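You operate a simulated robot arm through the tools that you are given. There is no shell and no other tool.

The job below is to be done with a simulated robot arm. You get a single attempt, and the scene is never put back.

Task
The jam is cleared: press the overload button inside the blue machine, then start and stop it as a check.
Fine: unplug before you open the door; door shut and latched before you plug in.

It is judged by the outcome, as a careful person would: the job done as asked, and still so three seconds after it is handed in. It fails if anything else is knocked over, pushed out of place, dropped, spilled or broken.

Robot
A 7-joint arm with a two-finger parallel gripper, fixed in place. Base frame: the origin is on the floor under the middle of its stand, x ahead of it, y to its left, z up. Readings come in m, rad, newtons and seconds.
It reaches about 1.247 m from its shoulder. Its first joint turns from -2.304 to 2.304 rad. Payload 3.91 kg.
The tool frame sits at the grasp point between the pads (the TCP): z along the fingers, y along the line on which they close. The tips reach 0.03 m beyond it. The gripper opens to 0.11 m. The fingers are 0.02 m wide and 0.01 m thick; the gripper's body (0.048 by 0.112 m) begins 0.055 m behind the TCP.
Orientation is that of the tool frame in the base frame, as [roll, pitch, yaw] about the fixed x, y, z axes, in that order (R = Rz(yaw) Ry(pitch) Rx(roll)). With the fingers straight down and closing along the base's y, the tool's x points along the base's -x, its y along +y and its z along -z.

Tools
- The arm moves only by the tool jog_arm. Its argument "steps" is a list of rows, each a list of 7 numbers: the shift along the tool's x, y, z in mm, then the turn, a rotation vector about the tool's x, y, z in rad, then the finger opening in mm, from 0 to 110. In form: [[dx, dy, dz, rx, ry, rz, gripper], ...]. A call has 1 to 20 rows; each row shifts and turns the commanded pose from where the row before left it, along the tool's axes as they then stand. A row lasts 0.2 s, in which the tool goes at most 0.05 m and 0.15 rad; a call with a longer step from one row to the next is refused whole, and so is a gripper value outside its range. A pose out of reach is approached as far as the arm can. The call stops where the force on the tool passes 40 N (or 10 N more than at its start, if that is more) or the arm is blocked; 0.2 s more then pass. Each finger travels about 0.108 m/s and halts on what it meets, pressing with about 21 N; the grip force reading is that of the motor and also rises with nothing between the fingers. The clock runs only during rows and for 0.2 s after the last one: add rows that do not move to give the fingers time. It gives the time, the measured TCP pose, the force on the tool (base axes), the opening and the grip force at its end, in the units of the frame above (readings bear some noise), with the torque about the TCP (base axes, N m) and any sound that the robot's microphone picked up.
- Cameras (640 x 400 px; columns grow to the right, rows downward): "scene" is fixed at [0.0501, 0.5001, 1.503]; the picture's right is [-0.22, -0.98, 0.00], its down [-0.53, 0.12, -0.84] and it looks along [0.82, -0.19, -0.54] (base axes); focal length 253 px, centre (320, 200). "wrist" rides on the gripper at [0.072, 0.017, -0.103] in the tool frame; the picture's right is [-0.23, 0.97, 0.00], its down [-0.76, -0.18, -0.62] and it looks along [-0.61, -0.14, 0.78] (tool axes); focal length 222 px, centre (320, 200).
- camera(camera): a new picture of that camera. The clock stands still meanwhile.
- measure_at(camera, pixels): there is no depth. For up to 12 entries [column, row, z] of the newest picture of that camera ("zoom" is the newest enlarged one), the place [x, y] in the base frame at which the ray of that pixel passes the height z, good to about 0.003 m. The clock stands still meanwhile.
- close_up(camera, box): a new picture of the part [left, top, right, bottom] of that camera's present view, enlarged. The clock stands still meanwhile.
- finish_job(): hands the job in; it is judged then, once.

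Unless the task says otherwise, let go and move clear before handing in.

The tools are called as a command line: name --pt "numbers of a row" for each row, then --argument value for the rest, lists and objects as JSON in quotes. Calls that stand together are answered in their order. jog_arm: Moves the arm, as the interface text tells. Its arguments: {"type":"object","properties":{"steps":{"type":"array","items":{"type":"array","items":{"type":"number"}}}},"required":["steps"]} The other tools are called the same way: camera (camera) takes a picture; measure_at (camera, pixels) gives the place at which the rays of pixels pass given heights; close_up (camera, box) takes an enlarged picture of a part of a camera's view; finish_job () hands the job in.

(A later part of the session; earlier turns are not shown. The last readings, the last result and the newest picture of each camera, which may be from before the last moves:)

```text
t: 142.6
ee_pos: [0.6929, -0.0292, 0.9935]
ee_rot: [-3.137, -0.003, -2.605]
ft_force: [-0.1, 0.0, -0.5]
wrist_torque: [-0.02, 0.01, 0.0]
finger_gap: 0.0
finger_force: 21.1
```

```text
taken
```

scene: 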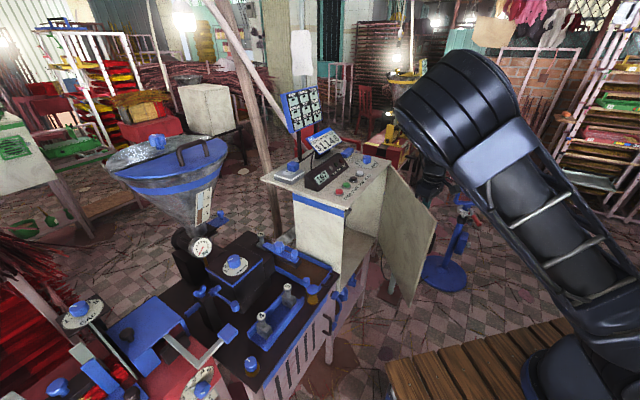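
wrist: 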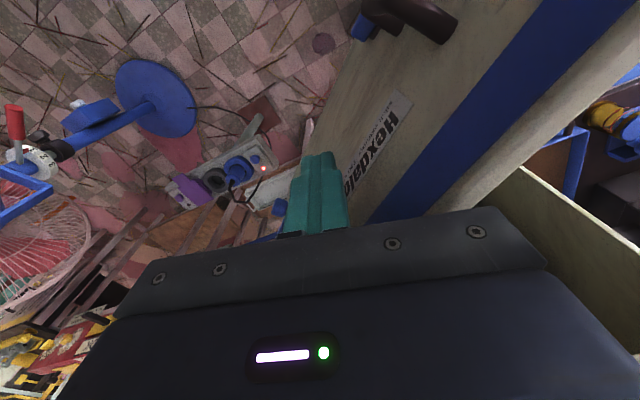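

The door is at about 40° and following nicely. I'll keep closing it to about 6°.

jog_arm --pt "-14.6 23.2 0 0 0 0 0" --pt "-17.7 22.8 0 0 0 0 0" --pt "-19.9 20.7 0 0 0 0 0" --pt "-21.9 18.6 0 0 0 0 0"

camera --camera "scene"

camera --camera "wrist"

```text
t: 143.6
ee_pos: [0.7122, 0.0804, 0.9931]
ee_rot: [-3.139, -0.004, -2.604]
ft_force: [0.2, -0.9, 0.1]
wrist_torque: [0.01, -0.01, -0.02]
finger_gap: 0.0
finger_force: 21.0
```

```text
taken
```

scene: 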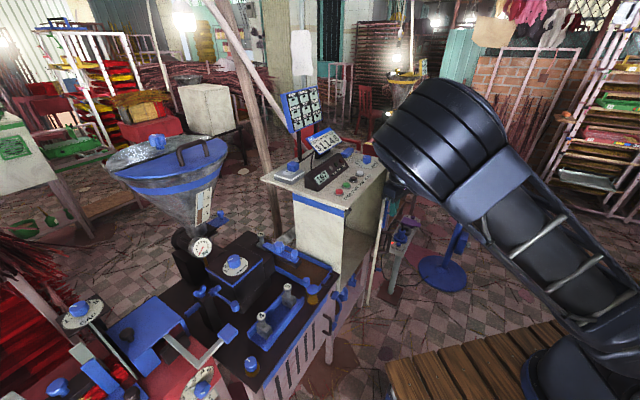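

```text
taken
```

wrist: 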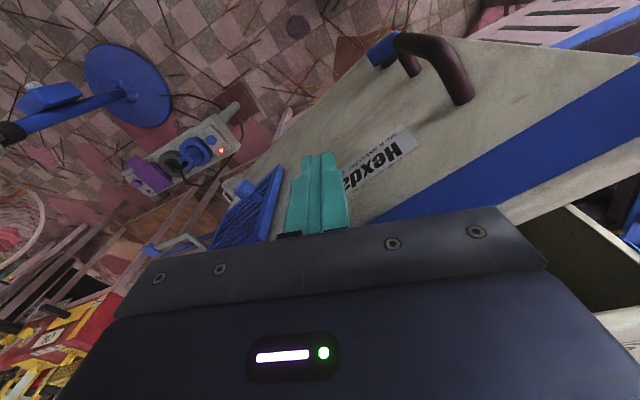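

About 17° left. Two more steps bring it nearly shut.

jog_arm --pt "-12 8 0 0 0 0 0" --pt "-12 8 0 0 0 0 0" --pt "-9.4 5.3 0 0 0 0 0"

camera --camera "wrist"

close_up --camera "scene" --box '[300, 160, 440, 280]'

```text
t: 144.4
ee_pos: [0.7301, 0.1175, 0.9912]
ee_rot: [-3.138, -0.002, -2.604]
ft_force: [0.1, 0.3, 0.2]
wrist_torque: [0.0, -0.01, -0.01]
finger_gap: 0.0
finger_force: 21.0
```

```text
taken
```

wrist: 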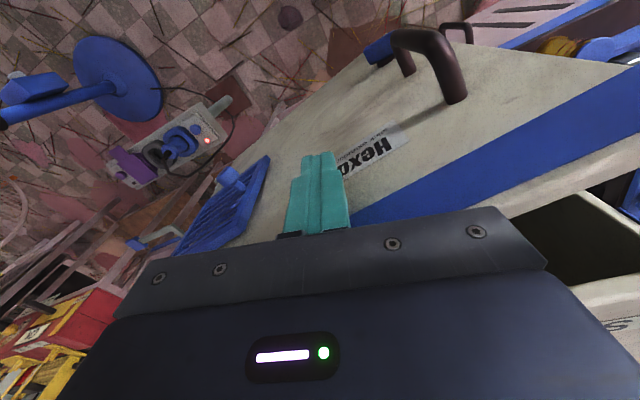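

```text
3.33 times, centred on (370, 220) of scene
```

zoom: 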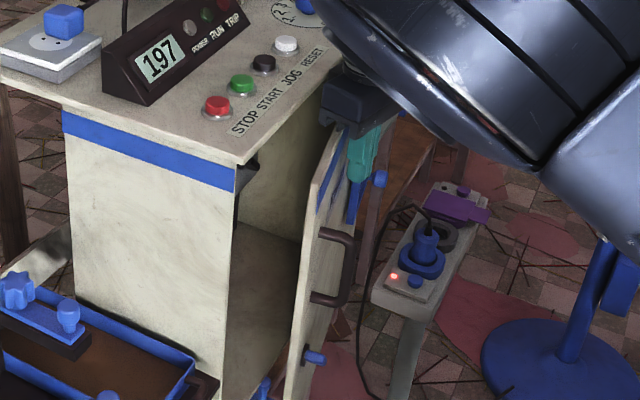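

About 8–10° remain. I'll push further in smaller steps while watching the clearance to the lid.

jog_arm --pt "-9.6 4.2 0 0 0 0 0" --pt "-9.6 4.2 0 0 0 0 0" --pt "-7 3 0 0 0 0 0"

camera --camera "wrist"

close_up --camera "scene" --box '[300, 160, 440, 280]'

```text
t: 145.2
ee_pos: [0.7476, 0.1398, 0.9931]
ee_rot: [-3.139, -0.004, -2.603]
ft_force: [-0.8, 0.0, 0.1]
wrist_torque: [-0.01, 0.01, 0.01]
finger_gap: 0.0002
finger_force: 21.1
```

```text
taken
```

wrist: 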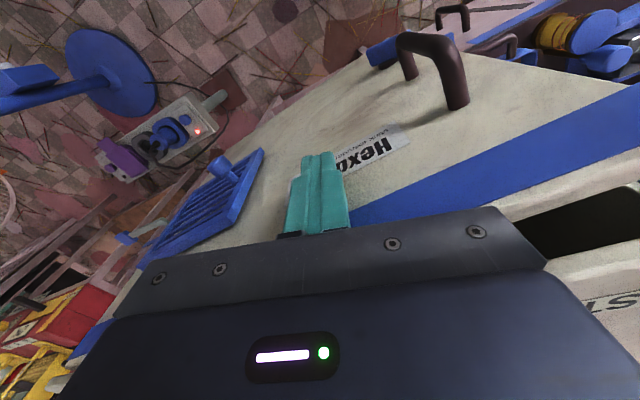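

```text
3.33 times, centred on (370, 220) of scene
```

zoom: 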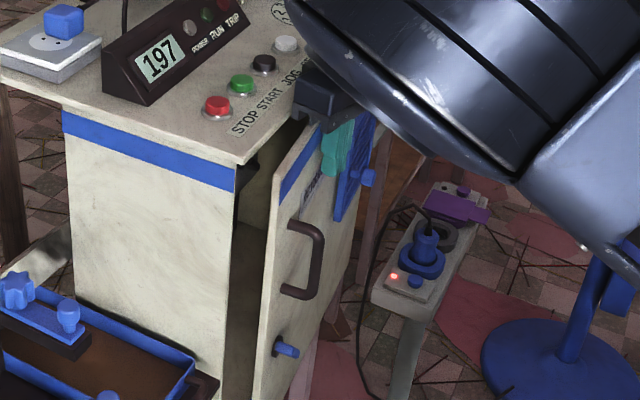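

The door is within about 5° but my hand is getting close to the lid edge. I'll rise, back away, and tilt to push the last bit with the fingertips against the door face.

jog_arm --pt "5 -4 -25 0 0 0 0" --pt "10 -8 -30 0 0 0 0" --pt "22.7 -33 0 0 0 0 0" --pt "22.7 -33 0 0 0 0 0" --pt "15 -20 0 0 0 0 0"

jog_arm --pt "0 0 0 0 -0.125 0 0" --pt "0 0 0 0 -0.125 0 0" --pt "0 0 0 0 -0.125 0 0" --pt "0 0 0 0 -0.125 0 0" --pt "0 0 0 0 -0.125 0 0" --pt "0 0 0 0 -0.125 0 0"

camera --camera "wrist"

camera --camera "scene"

```text
t: 146.4
ee_pos: [0.7321, 0.0159, 1.0466]
ee_rot: [-3.139, -0.003, -2.603]
ft_force: [0.7, 0.3, 0.6]
wrist_torque: [0.01, 0.01, -0.01]
finger_gap: 0.0001
finger_force: 21.1
```

```text
t: 147.8
ee_pos: [0.7343, 0.0169, 1.0474]
ee_rot: [-3.137, 0.748, -2.6]
ft_force: [-0.1, 0.4, -0.1]
wrist_torque: [-0.01, 0.03, 0.0]
finger_gap: 0.0001
finger_force: 21.2
```

```text
taken
```

wrist: 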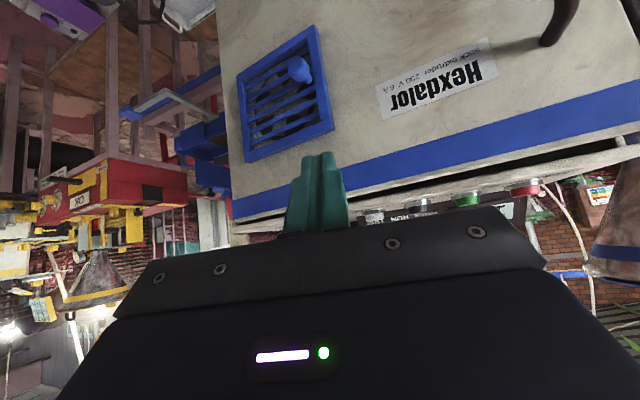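

```text
taken
```

scene: 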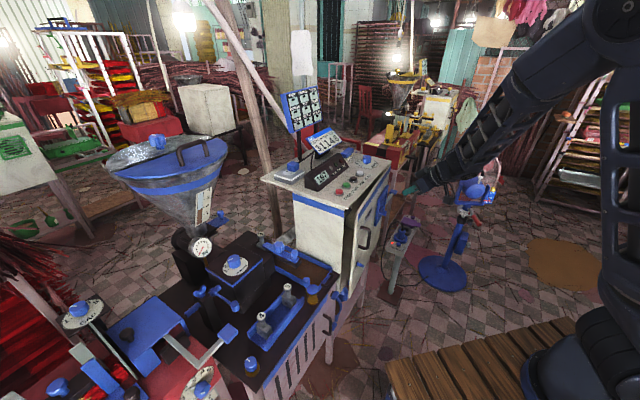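

The door is nearly shut (thin dark gap at wrist (500,190)). I'll come down in front of the blank area between label and grille and push it closed along its normal.

jog_arm --pt "17.5 15.6 28.9 0 0 0 0" --pt "17.5 15.6 28.9 0 0 0 0" --pt "17.5 15.6 28.9 0 0 0 0" --pt "17.5 15.6 28.9 0 0 0 0" --pt "-7.1 2.4 6.6 0 0 0 0" --pt "-7.1 2.4 6.6 0 0 0 0"

camera --camera "wrist"

```text
t: 149.2
ee_pos: [0.7376, 0.0994, 0.9149]
ee_rot: [-3.138, 0.747, -2.601]
ft_force: [0.1, -0.1, 0.5]
wrist_torque: [0.01, -0.01, 0.0]
finger_gap: 0.0002
finger_force: 20.5
```

```text
taken
```

wrist: 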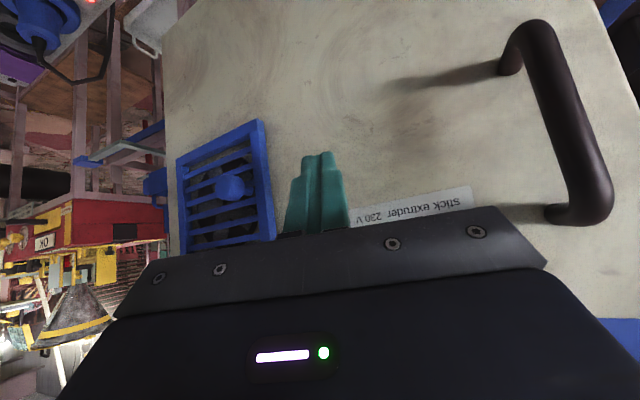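

Clear of the handle and grille. I'll push forward along the door normal until it seats.

jog_arm --pt "-7.1 2.4 6.6 0 0 0 0" --pt "-7.1 2.4 6.6 0 0 0 0" --pt "-3.5 1.2 3.3 0 0 0 0"

jog_arm --pt "-3.5 1.2 3.3 0 0 0 0" --pt "-3.5 1.2 3.3 0 0 0 0"

camera --camera "scene"

close_up --camera "scene" --box '[310, 170, 420, 290]'

```text
t: 150.0
ee_pos: [0.7564, 0.1166, 0.9153]
ee_rot: [-3.138, 0.748, -2.6]
ft_force: [0.6, -0.3, -0.6]
wrist_torque: [-0.04, 0.03, 0.05]
finger_gap: 0.0001
finger_force: 20.9
```

```text
t: 150.6
ee_pos: [0.7636, 0.1217, 0.9152]
ee_rot: [-3.137, 0.748, -2.601]
ft_force: [0.1, 0.2, 0.8]
wrist_torque: [-0.01, 0.0, -0.01]
finger_gap: 0.0001
finger_force: 20.8
```

```text
taken
```

scene: 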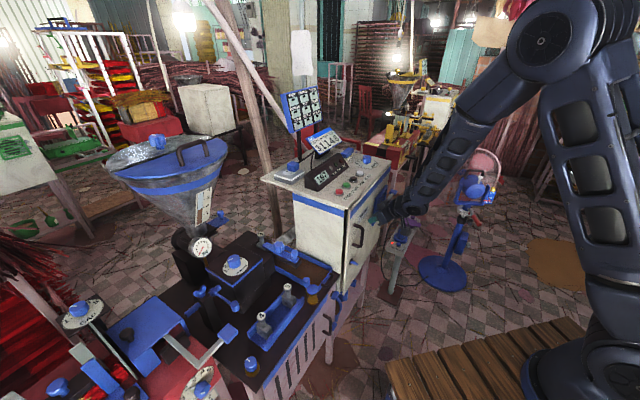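

```text
3.33 times, centred on (365, 230) of scene
```

zoom: 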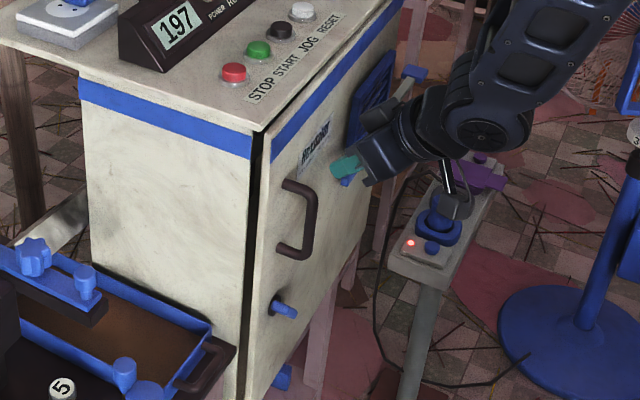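

A dark gap of about a centimetre remains at the free edge. I'll push a bit more until I feel it seat.

jog_arm --pt "-3.5 1.2 3.3 0 0 0 0" --pt "-3.5 1.2 3.3 0 0 0 0"

jog_arm --pt "-2.1 0.7 2 0 0 0 0" --pt "-2.1 0.7 2 0 0 0 0"

close_up --camera "scene" --box '[310, 170, 420, 290]'

```text
t: 151.2
ee_pos: [0.7707, 0.1309, 0.9148]
ee_rot: [-3.138, 0.742, -2.602]
ft_force: [0.3, 0.3, -0.7]
wrist_torque: [-0.04, 0.01, -0.03]
finger_gap: 0.0001
finger_force: 21.2
```

```text
t: 152.0
ee_pos: [0.7729, 0.1319, 0.9148]
ee_rot: [-3.136, 0.744, -2.603]
ft_force: [-16.2, -8.9, 15.0]
wrist_torque: [0.17, 0.01, 0.2]
finger_gap: 0.0001
finger_force: 20.9
stopped in row 2: the force on the tool passed its limit at 41 N (the readings are from after the stop); the commanded pose is now the measured one
```

```text
3.33 times, centred on (365, 230) of scene
```

zoom: 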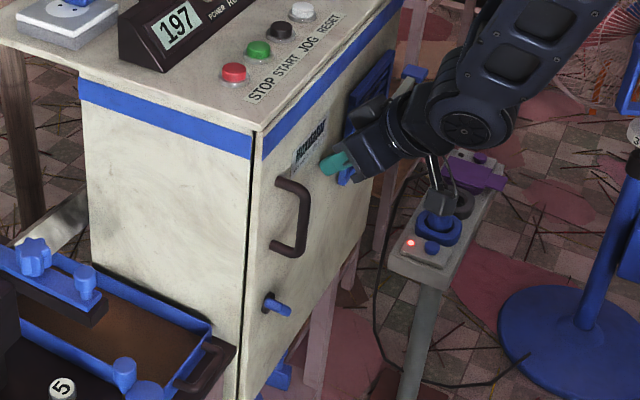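

The door is shut: the gap has closed and the push came up solid at 41 N. Next I'll return to the left side (az −45°) to turn the latch back upright: back off, then rotate in front of the door.

jog_arm --pt "14.3 -4.9 -13.1 0 0 0 0" --pt "8.7 -32.2 -24 0 0 0 0" --pt "8.7 -32.2 -24 0 0 0 0" --pt "8.7 -32.2 -24 0 0 0 0"

jog_arm --pt "0 0 0 0.0896 0 0.0974 0" --pt "0 0 0 0.0896 0 0.0974 0" --pt "0 0 0 0.0896 0 0.0974 0" --pt "0 0 0 0.0896 0 0.0974 0" --pt "0 0 0 0.0896 0 0.0974 0" --pt "0 0 0 0.0896 0 0.0974 0" --pt "0 0 0 0.0896 0 0.0974 0" --pt "0 0 0 0.0896 0 0.0974 0" --pt "0 0 0 0.0896 0 0.0974 0" --pt "0 0 0 0.0896 0 0.0974 0"

camera --camera "scene"

camera --camera "wrist"

```text
t: 153.0
ee_pos: [0.7507, -0.0001, 0.9498]
ee_rot: [-3.136, 0.742, -2.6]
ft_force: [0.5, 0.0, 0.7]
wrist_torque: [-0.02, -0.02, -0.04]
finger_gap: 0.0
finger_force: 20.7
```

```text
t: 155.2
ee_pos: [0.7505, 0.0019, 0.9515]
ee_rot: [3.139, 0.744, 2.35]
ft_force: [0.3, -0.8, 0.0]
wrist_torque: [0.07, 0.0, 0.05]
finger_gap: 0.0
finger_force: 21.3
```

```text
taken
```

scene: 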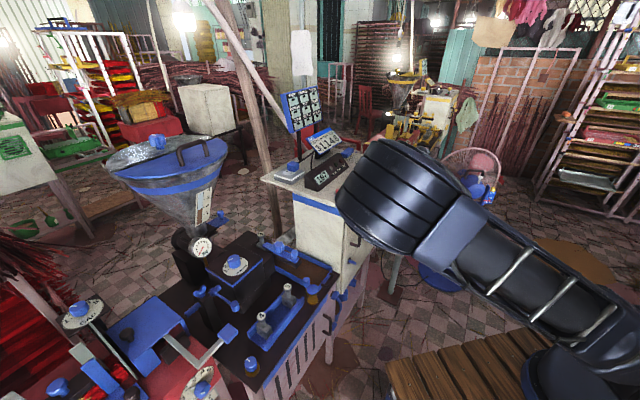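

```text
taken
```

wrist: 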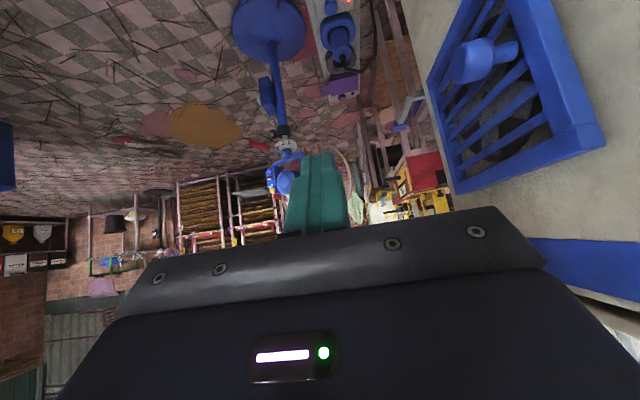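

The rotation went cleanly. Now I move left in stages to the position left of the latch.

jog_arm --pt "27.4 -10.1 -25.2 0 0 0 0" --pt "27.4 -10.1 -25.2 0 0 0 0" --pt "27.4 -10.1 -25.2 0 0 0 0" --pt "28.2 15.7 -19.1 0 0 0 0" --pt "28.2 15.7 -19.1 0 0 0 0" --pt "28.2 15.7 -19.1 0 0 0 0" --pt "28.2 15.7 -19.1 0 0 0 0"

camera --camera "wrist"

camera --camera "scene"

```text
t: 156.8
ee_pos: [0.5988, 0.1981, 0.9294]
ee_rot: [-3.14, 0.747, 2.357]
ft_force: [0.4, 0.1, -0.1]
wrist_torque: [-0.01, -0.02, -0.03]
finger_gap: 0.0002
finger_force: 20.5
```

```text
taken
```

wrist: 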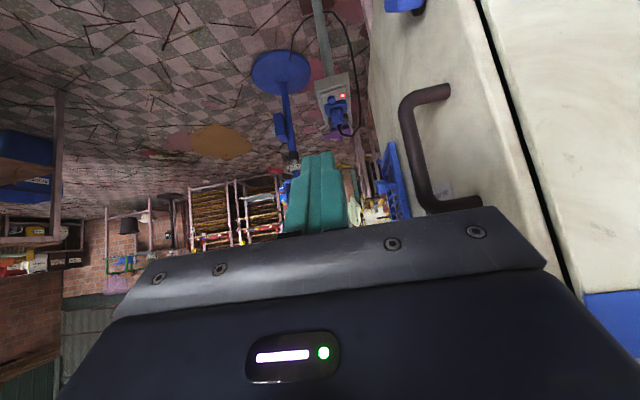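

```text
taken
```

scene: 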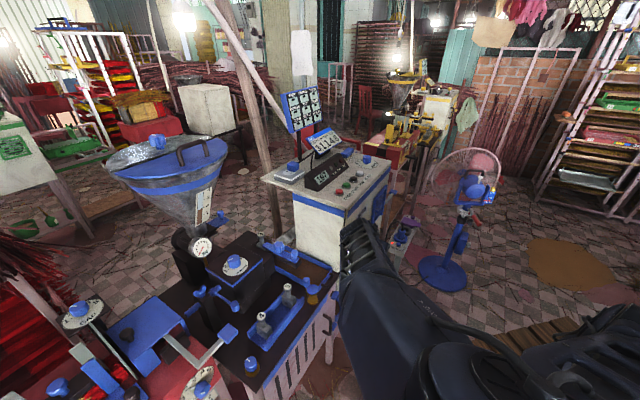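

I'm left of the handle with the latch just out of view at the top. I'll retrace the earlier approach route to the left of the latch.

jog_arm --pt "21.1 22.5 -5.4 0 0 0 0" --pt "21.1 22.5 -5.4 0 0 0 0" --pt "21.1 22.5 -5.4 0 0 0 0" --pt "21.1 22.5 -5.4 0 0 0 0"

camera --camera "wrist"

camera --camera "scene"

```text
t: 157.8
ee_pos: [0.6098, 0.3162, 0.8865]
ee_rot: [-3.139, 0.748, 2.356]
ft_force: [0.6, -0.7, -0.1]
wrist_torque: [0.05, 0.03, 0.0]
finger_gap: 0.0
finger_force: 21.5
```

```text
taken
```

wrist: 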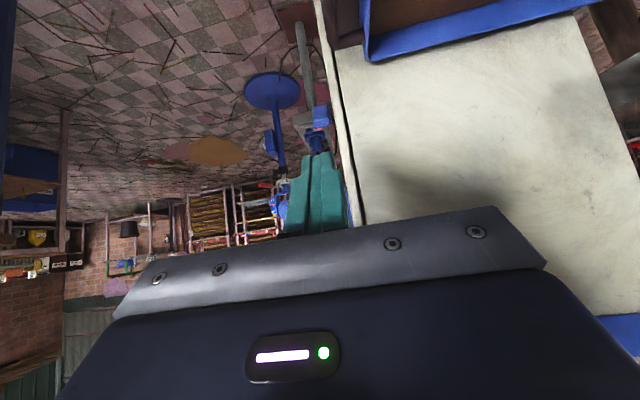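

```text
taken
```

scene: 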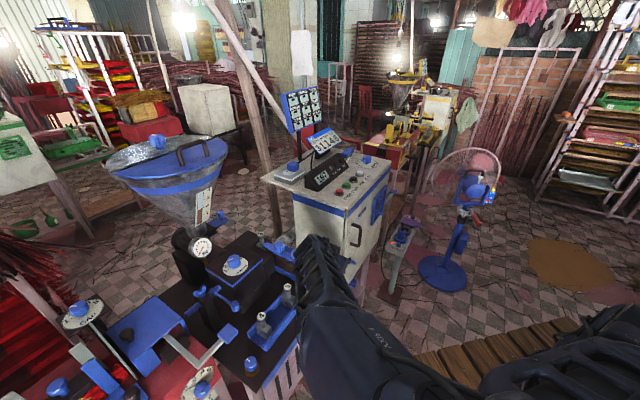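

The latch bar is visible ahead at wrist (320,117). I'll advance along the fingers and line up at its left end.

jog_arm --pt "0 0 27 0 0 0 0" --pt "0 0 27 0 0 0 0" --pt "0 0 20 0 0 0 0"

close_up --camera "wrist" --box '[260, 60, 400, 230]'

close_up --camera "scene" --box '[290, 220, 400, 300]'

```text
t: 158.6
ee_pos: [0.6434, 0.2804, 0.832]
ee_rot: [-3.139, 0.747, 2.357]
ft_force: [0.2, 0.1, 1.3]
wrist_torque: [-0.03, -0.01, 0.0]
finger_gap: 0.0
finger_force: 20.5
```

```text
2.35 times, centred on (330, 145) of wrist
```

zoom: 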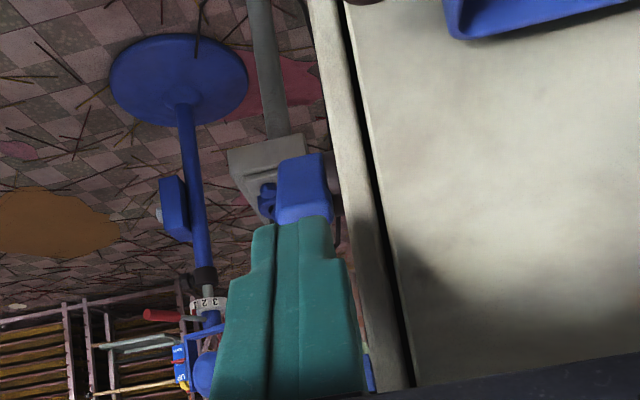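

```text
5.00 times, centred on (345, 260) of scene
```

zoom: 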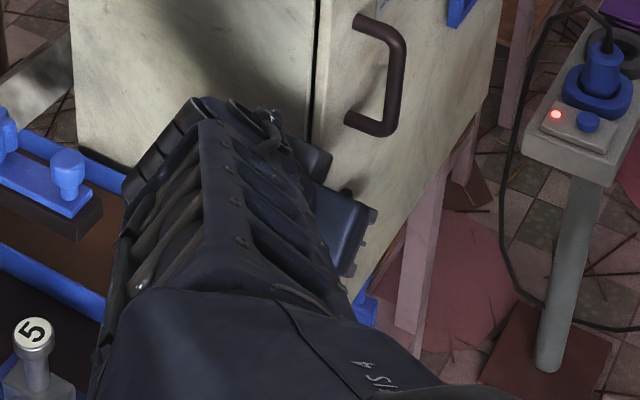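

jog_arm --pt "4.9 -1 16.6 0 0 0 0" --pt "4.9 -1 16.6 0 0 0 0"

close_up --camera "wrist" --box '[260, 60, 400, 230]'

```text
t: 159.2
ee_pos: [0.6536, 0.2691, 0.8022]
ee_rot: [-3.141, 0.749, 2.353]
ft_force: [-0.1, -0.1, 0.5]
wrist_torque: [-0.01, -0.01, 0.01]
finger_gap: 0.0
finger_force: 20.6
```

```text
2.35 times, centred on (330, 145) of wrist
```

zoom: 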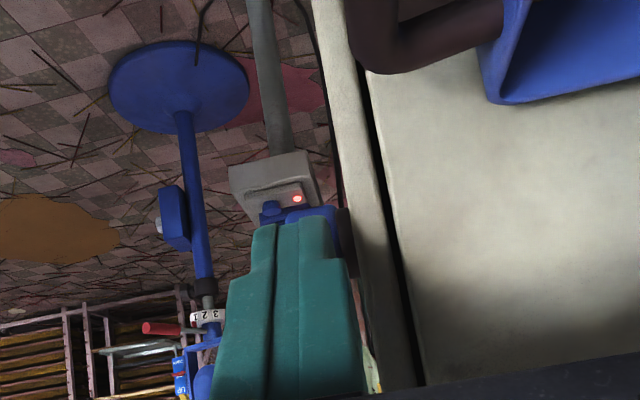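

The tip is lined up with the bar's left end. I'll push right in 4 mm steps, watching the force.

jog_arm --pt "-2.94 0 2.72 0 0 0 0" --pt "-2.94 0 2.72 0 0 0 0" --pt "-2.94 0 2.72 0 0 0 0" --pt "-2.94 0 2.72 0 0 0 0"

jog_arm --pt "-2.94 0 2.72 0 0 0 0" --pt "-2.94 0 2.72 0 0 0 0"

jog_arm --pt "-2.2 0 2.04 0 0 0 0" --pt "-2.2 0 2.04 0 0 0 0"

jog_arm --pt "-2.2 0 2.04 0 0 0 0" --pt "-2.2 0 2.04 0 0 0 0"

```text
t: 160.2
ee_pos: [0.6647, 0.2577, 0.8023]
ee_rot: [-3.14, 0.748, 2.356]
ft_force: [-5.4, 2.2, 3.3]
wrist_torque: [-0.01, 0.03, -0.06]
finger_gap: 0.0
finger_force: 21.1
```

```text
t: 160.6
ee_pos: [0.6647, 0.2569, 0.8017]
ee_rot: [-3.139, 0.743, 2.359]
ft_force: [-18.6, 5.6, 11.9]
wrist_torque: [-0.12, 0.04, -0.26]
finger_gap: 0.0
finger_force: 20.9
stopped in row 2: the force on the tool passed its limit at 51 N (the readings are from after the stop); the commanded pose is now the measured one
```

```text
t: 160.9
ee_pos: [0.6656, 0.2564, 0.8014]
ee_rot: [-3.139, 0.741, 2.362]
ft_force: [-17.8, 5.0, 10.3]
wrist_torque: [-0.11, 0.08, -0.19]
finger_gap: 0.0002
finger_force: 21.4
stopped in row 1: the force on the tool passed its limit at 48 N (the readings are from after the stop); the commanded pose is now the measured one
```

```text
t: 161.3
ee_pos: [0.6648, 0.2573, 0.8033]
ee_rot: [-3.139, 0.74, 2.359]
ft_force: [-18.0, 4.5, 10.1]
wrist_torque: [-0.09, 0.11, -0.24]
finger_gap: 0.0
finger_force: 21.6
stopped in row 1: the force on the tool passed its limit at 48 N (the readings are from after the stop); the commanded pose is now the measured one
```

I'm pressing on the bar's end face, straight toward its pivot, so it can't turn. It needs a lift under that left end; I'll back off, swing to az −20° (keeping the hand in front of the table), and come in underneath.

jog_arm --pt "-2.7 -15 -17.8 0 0 0 0" --pt "-2.7 -15 -17.8 0 0 0 0" --pt "0 0 0 -0.0975 0 -0.1068 0" --pt "0 0 0 -0.0975 0 -0.1068 0" --pt "0 0 0 -0.0975 0 -0.1068 0" --pt "0 0 0 0 0.04 0 0"

camera --camera "wrist"

close_up --camera "wrist" --box '[270, 80, 400, 220]'

```text
t: 162.7
ee_pos: [0.6311, 0.2507, 0.8311]
ee_rot: [-3.137, 0.7, 2.795]
ft_force: [-0.1, -0.3, -0.8]
wrist_torque: [-0.01, -0.01, 0.02]
finger_gap: 0.0
finger_force: 21.0
```

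```text
taken
```

wrist: 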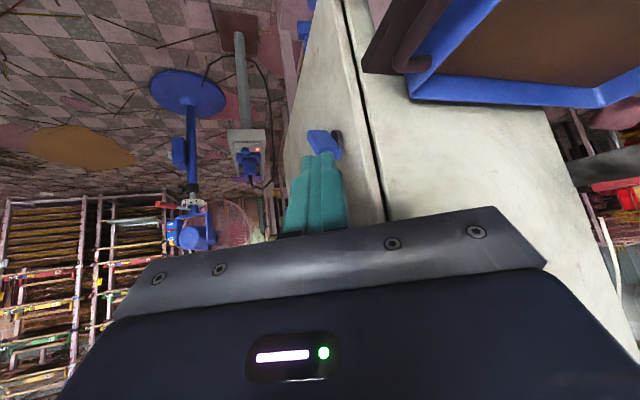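

```text
2.86 times, centred on (335, 150) of wrist
```

zoom: 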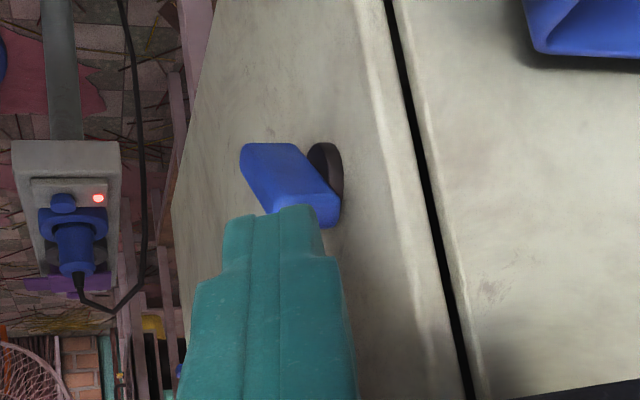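

Latch geometry confirmed (near end upper-left). I'll lower straight down, then slide right so the fingertip is under that end.

jog_arm --pt "17.1 0 20.4 0 0 0 0" --pt "17.1 0 20.4 0 0 0 0" --pt "-10.6 1.7 9 0 0 0 0" --pt "-10.6 1.7 9 0 0 0 0"

camera --camera "wrist"

```text
t: 163.7
ee_pos: [0.6588, 0.2435, 0.7784]
ee_rot: [-3.141, 0.7, 2.792]
ft_force: [0.3, 0.6, 0.4]
wrist_torque: [0.03, 0.01, -0.01]
finger_gap: 0.0001
finger_force: 21.0
```

```text
taken
```

wrist: 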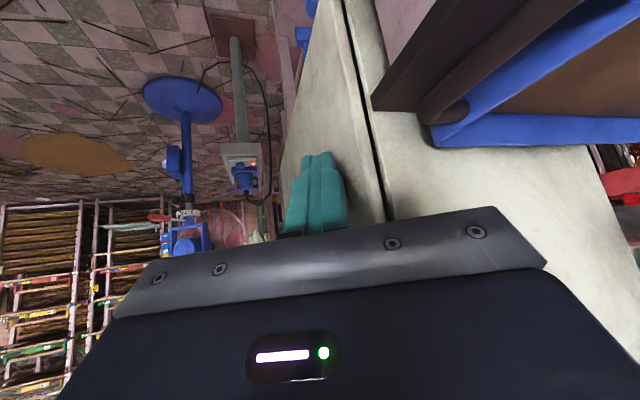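

The fingertip is now under the left end with no contact. I'll push up and to the right in 5 mm steps along the bar's arc.

jog_arm --pt "-4.66 -1.31 -1.18 0 0 0 0" --pt "-4.66 -1.31 -1.18 0 0 0 0"

jog_arm --pt "-4.66 -1.31 -1.18 0 0 0 0" --pt "-4.74 -1.48 -0.72 0 0 0 0"

jog_arm --pt "-4.7 -1.65 -0.1 0 0 0 0" --pt "-4.66 -1.82 0.51 0 0 0 0"

camera --camera "wrist"

```text
t: 164.3
ee_pos: [0.6621, 0.2403, 0.7856]
ee_rot: [-3.139, 0.698, 2.795]
ft_force: [0.5, 0.6, 0.1]
wrist_torque: [-0.04, -0.05, 0.0]
finger_gap: 0.0
finger_force: 20.7
```

```text
t: 164.9
ee_pos: [0.6669, 0.2356, 0.7949]
ee_rot: [-3.138, 0.7, 2.796]
ft_force: [-21.0, 10.6, 3.3]
wrist_torque: [0.16, 0.29, -0.06]
finger_gap: 0.0
finger_force: 20.8
```

```text
t: 165.3
ee_pos: [0.6667, 0.2349, 0.7951]
ee_rot: [-3.136, 0.697, 2.799]
ft_force: [-6.8, 3.0, 6.4]
wrist_torque: [-0.07, -0.02, -0.04]
finger_gap: 0.0
finger_force: 21.3
stopped in row 1: the force on the tool passed its limit at 46 N (the readings are from after the stop); the commanded pose is now the measured one
```

```text
taken
```

wrist: 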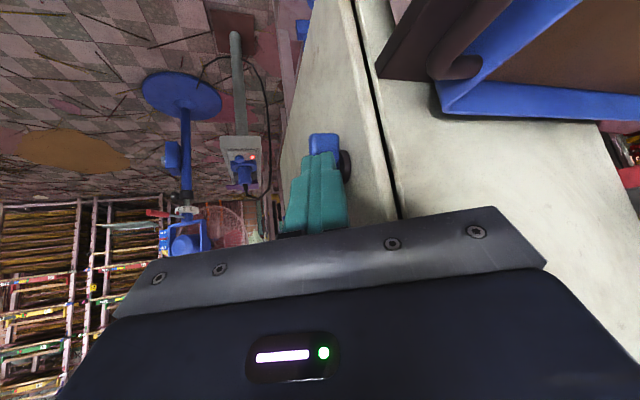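

It turned and then came up solid; the bar at wrist (322,145) looks upright. I'll back off and check.

jog_arm --pt "6.9 4.2 -5.8 0 0 0 0" --pt "8 -20 -20 0 0 0 0" --pt "0 -25 -25 0 0 0 0" --pt "0 -20 -30 0 0 0 0"

camera --camera "wrist"

close_up --camera "scene" --box '[310, 200, 406, 290]'

```text
t: 166.3
ee_pos: [0.5861, 0.1978, 0.8469]
ee_rot: [-3.137, 0.695, 2.801]
ft_force: [0.9, 0.1, 0.0]
wrist_torque: [0.01, -0.01, 0.03]
finger_gap: 0.0001
finger_force: 21.0
```

```text
taken
```

wrist: 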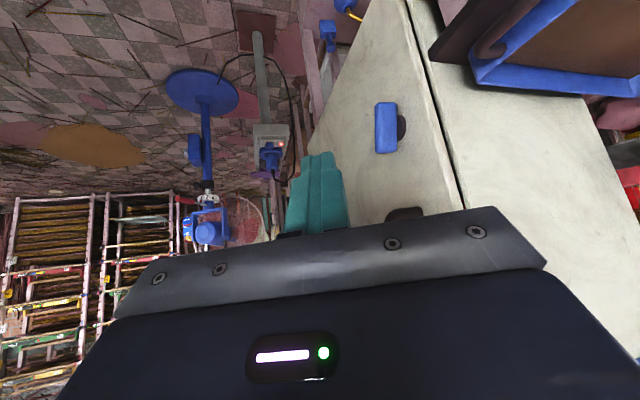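

```text
4.44 times, centred on (358, 245) of scene
```

zoom: 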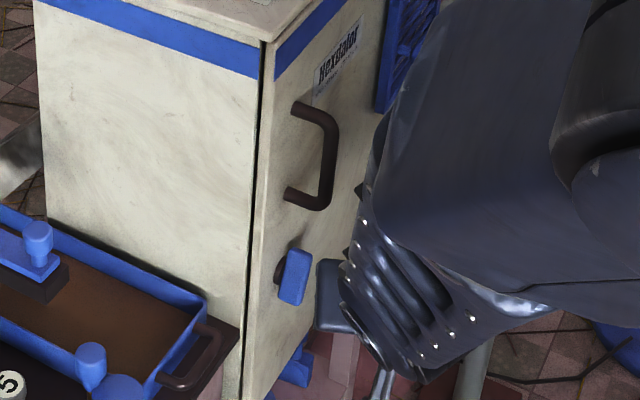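

The latch bar is upright again and the door shut, as at the start. Now for the plug: I'll rise straight up and out to the left, well above the lid, checking the posture on the way.

jog_arm --pt "-24.5 4.9 -32.1 0 0 0 0" --pt "-24.5 4.9 -32.1 0 0 0 0" --pt "-24.5 4.9 -32.1 0 0 0 0" --pt "-24.5 4.9 -32.1 0 0 0 0" --pt "-24.5 4.9 -32.1 0 0 0 0" --pt "-24.5 4.9 -32.1 0 0 0 0" --pt "-24.5 4.9 -32.1 0 0 0 0" --pt "-24.5 4.9 -32.1 0 0 0 0" --pt "-24.5 4.9 -32.1 0 0 0 0" --pt "-24.5 4.9 -32.1 0 0 0 0"

camera --camera "scene"

```text
t: 168.5
ee_pos: [0.5866, 0.2528, 1.2496]
ee_rot: [-3.136, 0.696, 2.797]
ft_force: [0.5, 0.3, 0.2]
wrist_torque: [0.02, 0.0, 0.02]
finger_gap: 0.0001
finger_force: 20.4
```

```text
taken
```

scene: 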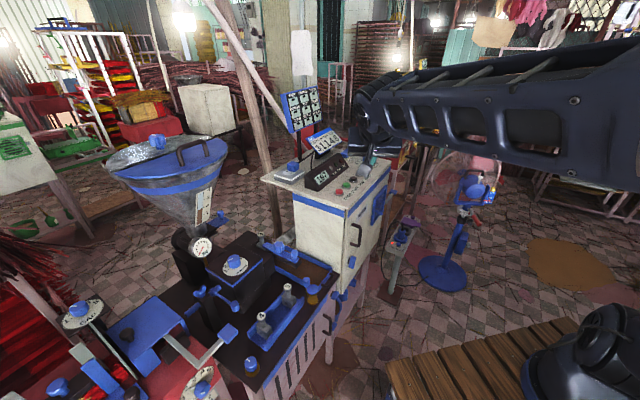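

Clean so far. Next I move out over the left of the cabinet top at z≈1.33, then untilt there.

jog_arm --pt "-18.3 31 -2.1 0 0 0 0" --pt "-18.3 31 -2.1 0 0 0 0" --pt "-18.3 31 -2.1 0 0 0 0" --pt "-18.3 31 -2.1 0 0 0 0" --pt "-18.3 31 -2.1 0 0 0 0" --pt "-18.3 31 -2.1 0 0 0 0" --pt "0 0 0 0 0.139 0 0" --pt "0 0 0 0 0.139 0 0" --pt "0 0 0 0 0.139 0 0" --pt "0 0 0 0 0.139 0 0" --pt "0 0 0 0 0.139 0 0"

camera --camera "scene"

camera --camera "wrist"

```text
t: 170.9
ee_pos: [0.7208, 0.4022, 1.3307]
ee_rot: [-3.137, 0.001, 2.795]
ft_force: [0.0, 0.8, 0.0]
wrist_torque: [-0.02, -0.04, 0.01]
finger_gap: 0.0
finger_force: 21.5
```

```text
taken
```

scene: 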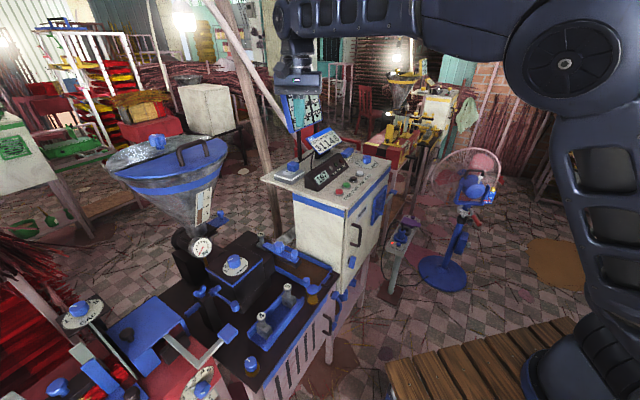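

```text
taken
```

wrist: 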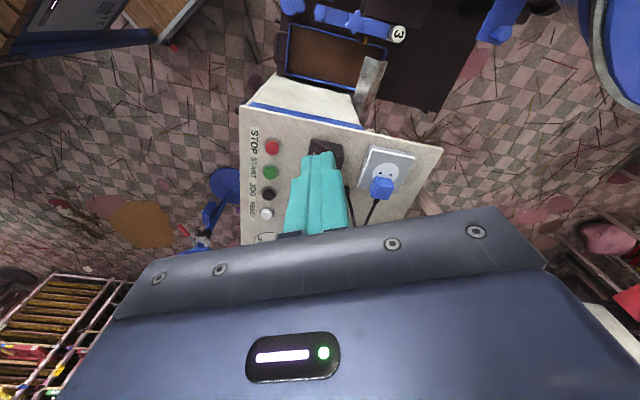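

The tool is vertical in the same healthy posture as when I first unplugged. I'll yaw to align with the plug, open to 70 mm, and move above it.

jog_arm --pt "0 0 0 0 0 0.11 20" --pt "0 0 0 0 0 0.11 40" --pt "0 0 0 0 0 0.11 60" --pt "0 0 0 0 0 0.109 70" --pt "-19.2 28.6 16 0 0 0 70" --pt "-19.2 28.6 16 0 0 0 70" --pt "-19.2 28.6 16 0 0 0 70" --pt "-19.2 28.6 16 0 0 0 70" --pt "-19.2 28.6 16 0 0 0 70"

camera --camera "wrist"

close_up --camera "wrist" --box '[270, 50, 390, 200]'

close_up --camera "scene" --box '[260, 130, 340, 190]'

```text
t: 172.9
ee_pos: [0.8894, 0.4356, 1.2508]
ee_rot: [-3.14, 0.005, 2.357]
ft_force: [-0.7, 0.3, 2.0]
wrist_torque: [-0.03, -0.08, 0.03]
finger_gap: 0.0699
finger_force: 0.2
```

```text
taken
```

wrist: 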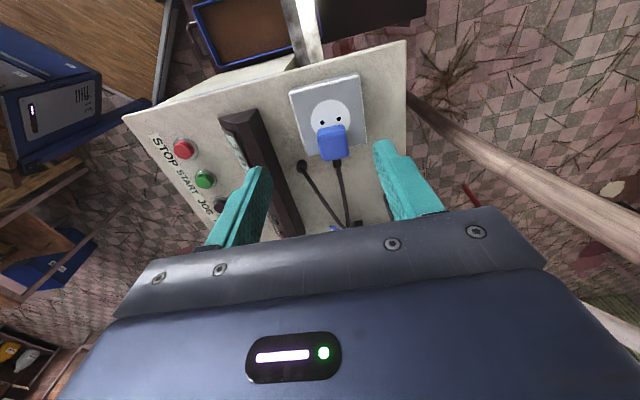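

```text
2.67 times, centred on (330, 125) of wrist
```

zoom: 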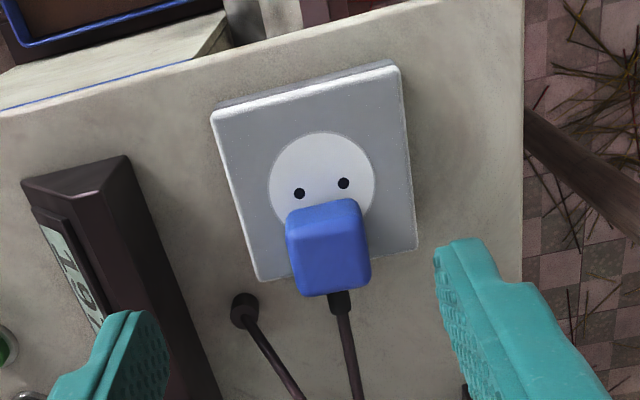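

```text
6.67 times, centred on (300, 160) of scene
```

zoom: 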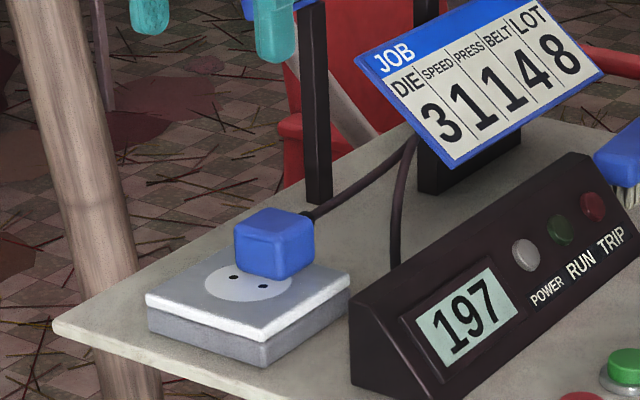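

The plug stands on the plate just beyond the holes (wrist (333,144), holes at (322,122) and (339,118)). I'll measure its position and the holes.

measure_at --camera "wrist" --pixels '[[334, 145, 1.107], [334, 145, 1.115], [322, 122.3, 1.077], [338.8, 118.5, 1.077], [317, 129, 1.107], [345.5, 126, 1.107], [324, 160, 1.107], [349, 156, 1.107]]'

measure_at --camera "scene" --pixels '[[292.8, 163.3, 1.1], [292.8, 163.3, 1.107], [292.8, 163.3, 1.115], [287.1, 171.7, 1.077], [291.6, 173, 1.077]]'

close_up --camera "wrist" --box '[295, 90, 375, 170]'

```text
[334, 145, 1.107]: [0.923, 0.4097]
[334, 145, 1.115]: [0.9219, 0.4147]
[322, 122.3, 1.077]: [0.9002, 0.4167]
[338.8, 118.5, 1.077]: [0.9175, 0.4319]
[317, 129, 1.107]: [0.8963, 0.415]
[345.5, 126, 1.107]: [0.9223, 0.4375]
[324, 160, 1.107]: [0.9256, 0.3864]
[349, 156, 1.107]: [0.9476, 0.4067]
```

```text
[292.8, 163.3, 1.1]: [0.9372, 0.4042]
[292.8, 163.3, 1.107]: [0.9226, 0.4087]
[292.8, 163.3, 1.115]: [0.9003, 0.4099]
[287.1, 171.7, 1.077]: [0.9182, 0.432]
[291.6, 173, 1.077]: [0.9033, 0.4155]
```

```text
5.00 times, centred on (335, 130) of wrist
```

zoom: 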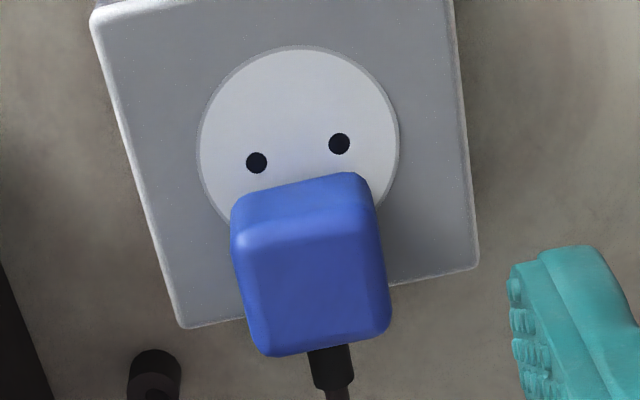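

Both cameras agree: plug top centre at (0.923,0.409,1.107), hole midpoint at (0.910,0.424), so it must move 20 mm along −e1. I'll come down around it with the fingers open.

jog_arm --pt "-9.6 1.3 30.2 0 0 0 70" --pt "-9.6 1.3 30.2 0 0 0 70" --pt "-9.6 1.3 30.2 0 0 0 70" --pt "-9.4 1.3 30.2 0 0 0 70"

camera --camera "wrist"

close_up --camera "scene" --box '[260, 130, 340, 180]'

```text
t: 173.9
ee_pos: [0.9204, 0.4113, 1.1282]
ee_rot: [-3.14, 0.002, 2.355]
ft_force: [0.6, -0.5, -0.2]
wrist_torque: [0.02, -0.02, -0.01]
finger_gap: 0.0699
finger_force: 0.0
```

```text
taken
```

wrist: 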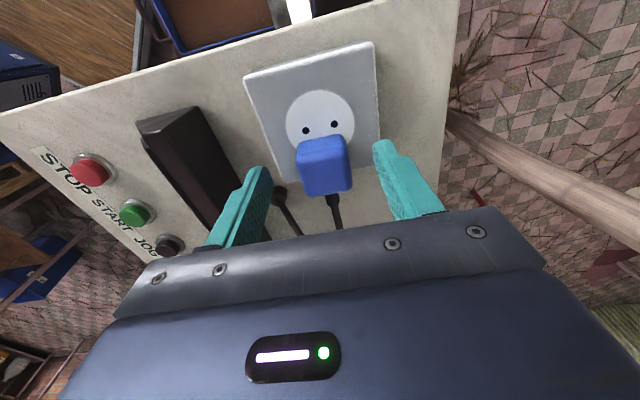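

```text
8.00 times, centred on (300, 155) of scene
```

zoom: 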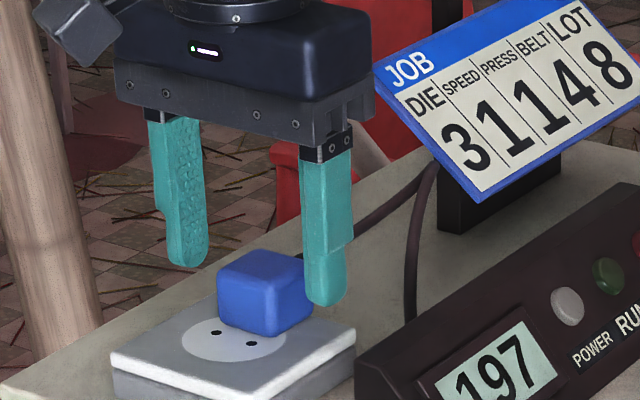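

The plug is centred between the fingers. I'll go down 14 mm and close.

jog_arm --pt "0 0 7 0 0 0 70" --pt "0 0 6.8 0 0 0 70" --pt "0 0 0 0 0 0 50" --pt "0 0 0 0 0 0 40" --pt "0 0 0 0 0 0 34" --pt "0 0 0 0 0 0 20" --pt "0 0 0 0 0 0 10" --pt "0 0 0 0 0 0 10"

camera --camera "wrist"

```text
t: 175.7
ee_pos: [0.9226, 0.4113, 1.1146]
ee_rot: [-3.139, 0.003, 2.357]
ft_force: [-0.3, -1.3, 0.7]
wrist_torque: [-0.01, -0.04, 0.0]
finger_gap: 0.0354
finger_force: 21.6
```

```text
taken
```

wrist: 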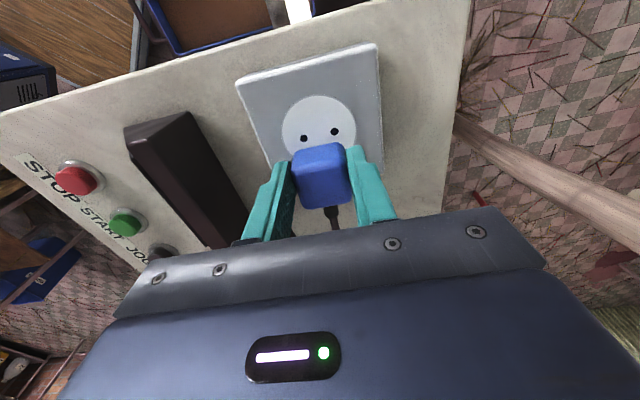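

It's gripped (35.4 mm) almost exactly as in the original grasp. I'll lift 40 mm, shift 21 mm back toward the holes, and compare with the picture I took right after unplugging (holes then at (308,142) and (335,137)).

jog_arm --pt "0 0 -10 0 0 0 10" --pt "0 0 -15 0 0 0 10" --pt "0 0 -15 0 0 0 10" --pt "10.5 0 0 0 0 0 10" --pt "10.5 0 0 0 0 0 10" --pt "0 0 0 0 0 0 10"

camera --camera "wrist"

close_up --camera "wrist" --box '[270, 100, 370, 220]'

close_up --camera "scene" --box '[250, 130, 330, 180]'

```text
t: 177.1
ee_pos: [0.9067, 0.4261, 1.155]
ee_rot: [-3.138, 0.003, 2.356]
ft_force: [-0.6, -0.5, -0.5]
wrist_torque: [0.05, 0.01, -0.01]
finger_gap: 0.0353
finger_force: 21.0
```

```text
taken
```

wrist: 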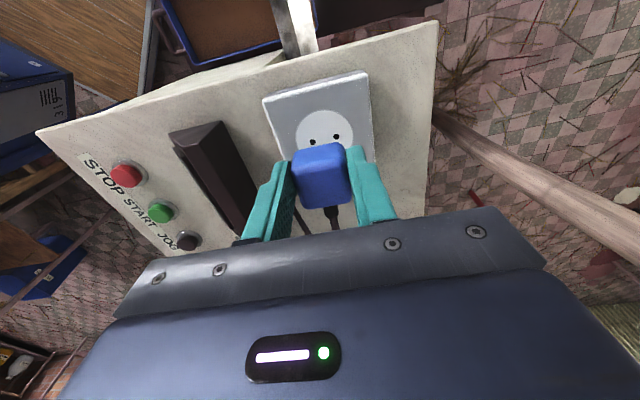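

```text
3.33 times, centred on (320, 160) of wrist
```

zoom: 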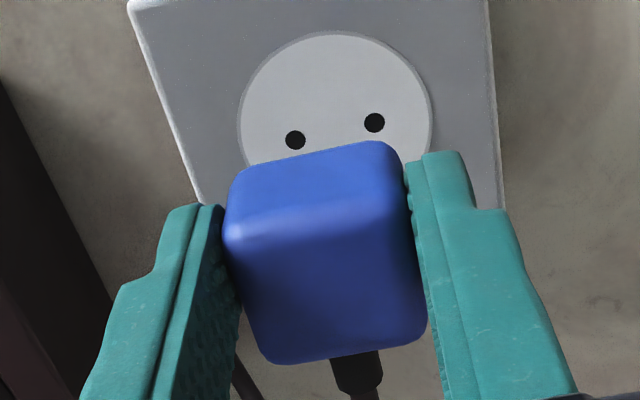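

```text
8.00 times, centred on (290, 155) of scene
```

zoom: 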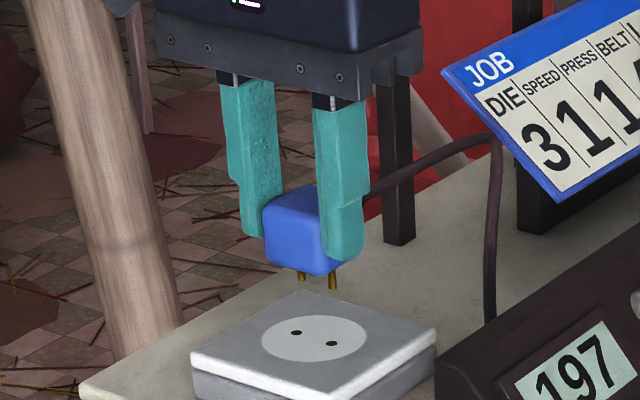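

Very close to the reference: comparing pins and holes with the earlier picture, I'm about 2 mm short in +y and 1 mm long in e1. I'll correct that and lower to just above the holes for a last look.

jog_arm --pt "1 2.2 8 0 0 0 10" --pt "0 0 8 0 0 0 10" --pt "0 0 8 0 0 0 10" --pt "0 0 0 0 0 0 10"

close_up --camera "scene" --box '[270, 150, 310, 180]'

close_up --camera "wrist" --box '[270, 100, 370, 220]'

```text
t: 178.1
ee_pos: [0.9075, 0.4279, 1.1299]
ee_rot: [-3.136, 0.005, 2.356]
ft_force: [0.7, -0.3, -0.9]
wrist_torque: [0.01, -0.01, -0.02]
finger_gap: 0.0355
finger_force: 21.0
```

```text
13.33 times, centred on (290, 165) of scene
```

zoom: 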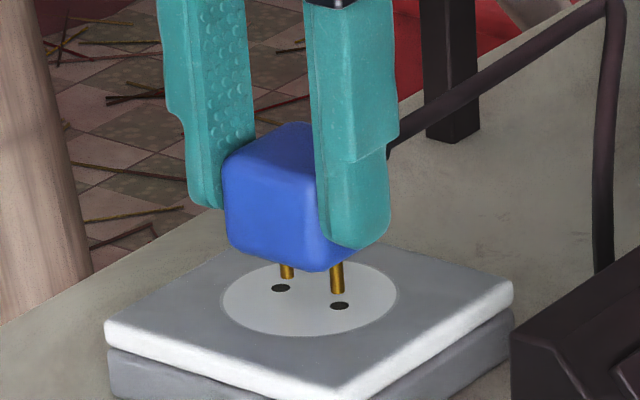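

```text
3.33 times, centred on (320, 160) of wrist
```

zoom: 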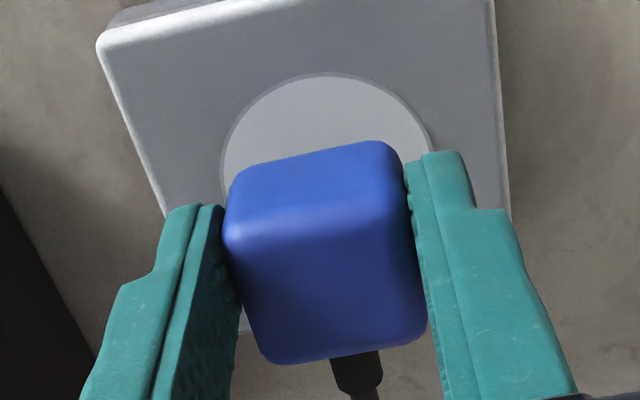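

The pins hang right over the holes (zoom pins (288,278),(337,292); holes (281,288),(339,305)). I'll lower gently and listen for the snap.

jog_arm --pt "0 0 3 0 0 0 10" --pt "0 0 3 0 0 0 10" --pt "0 0 0 0 0 0 10"

close_up --camera "scene" --box '[270, 150, 310, 180]'

```text
t: 178.9
ee_pos: [0.9078, 0.4278, 1.1243]
ee_rot: [-3.139, 0.003, 2.356]
ft_force: [0.2, -0.2, -0.2]
wrist_torque: [0.0, 0.04, 0.02]
finger_gap: 0.0348
finger_force: 21.5
```

```text
13.33 times, centred on (290, 165) of scene
```

zoom: 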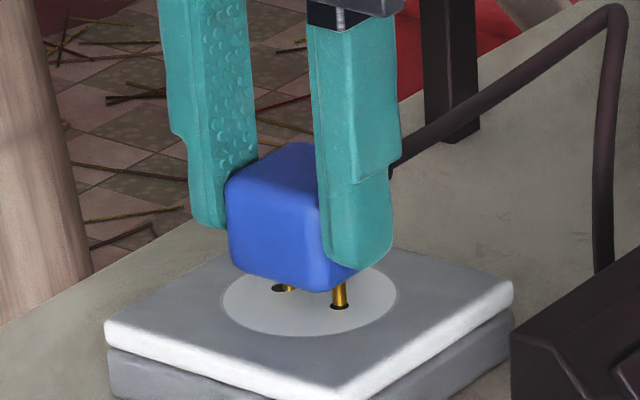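

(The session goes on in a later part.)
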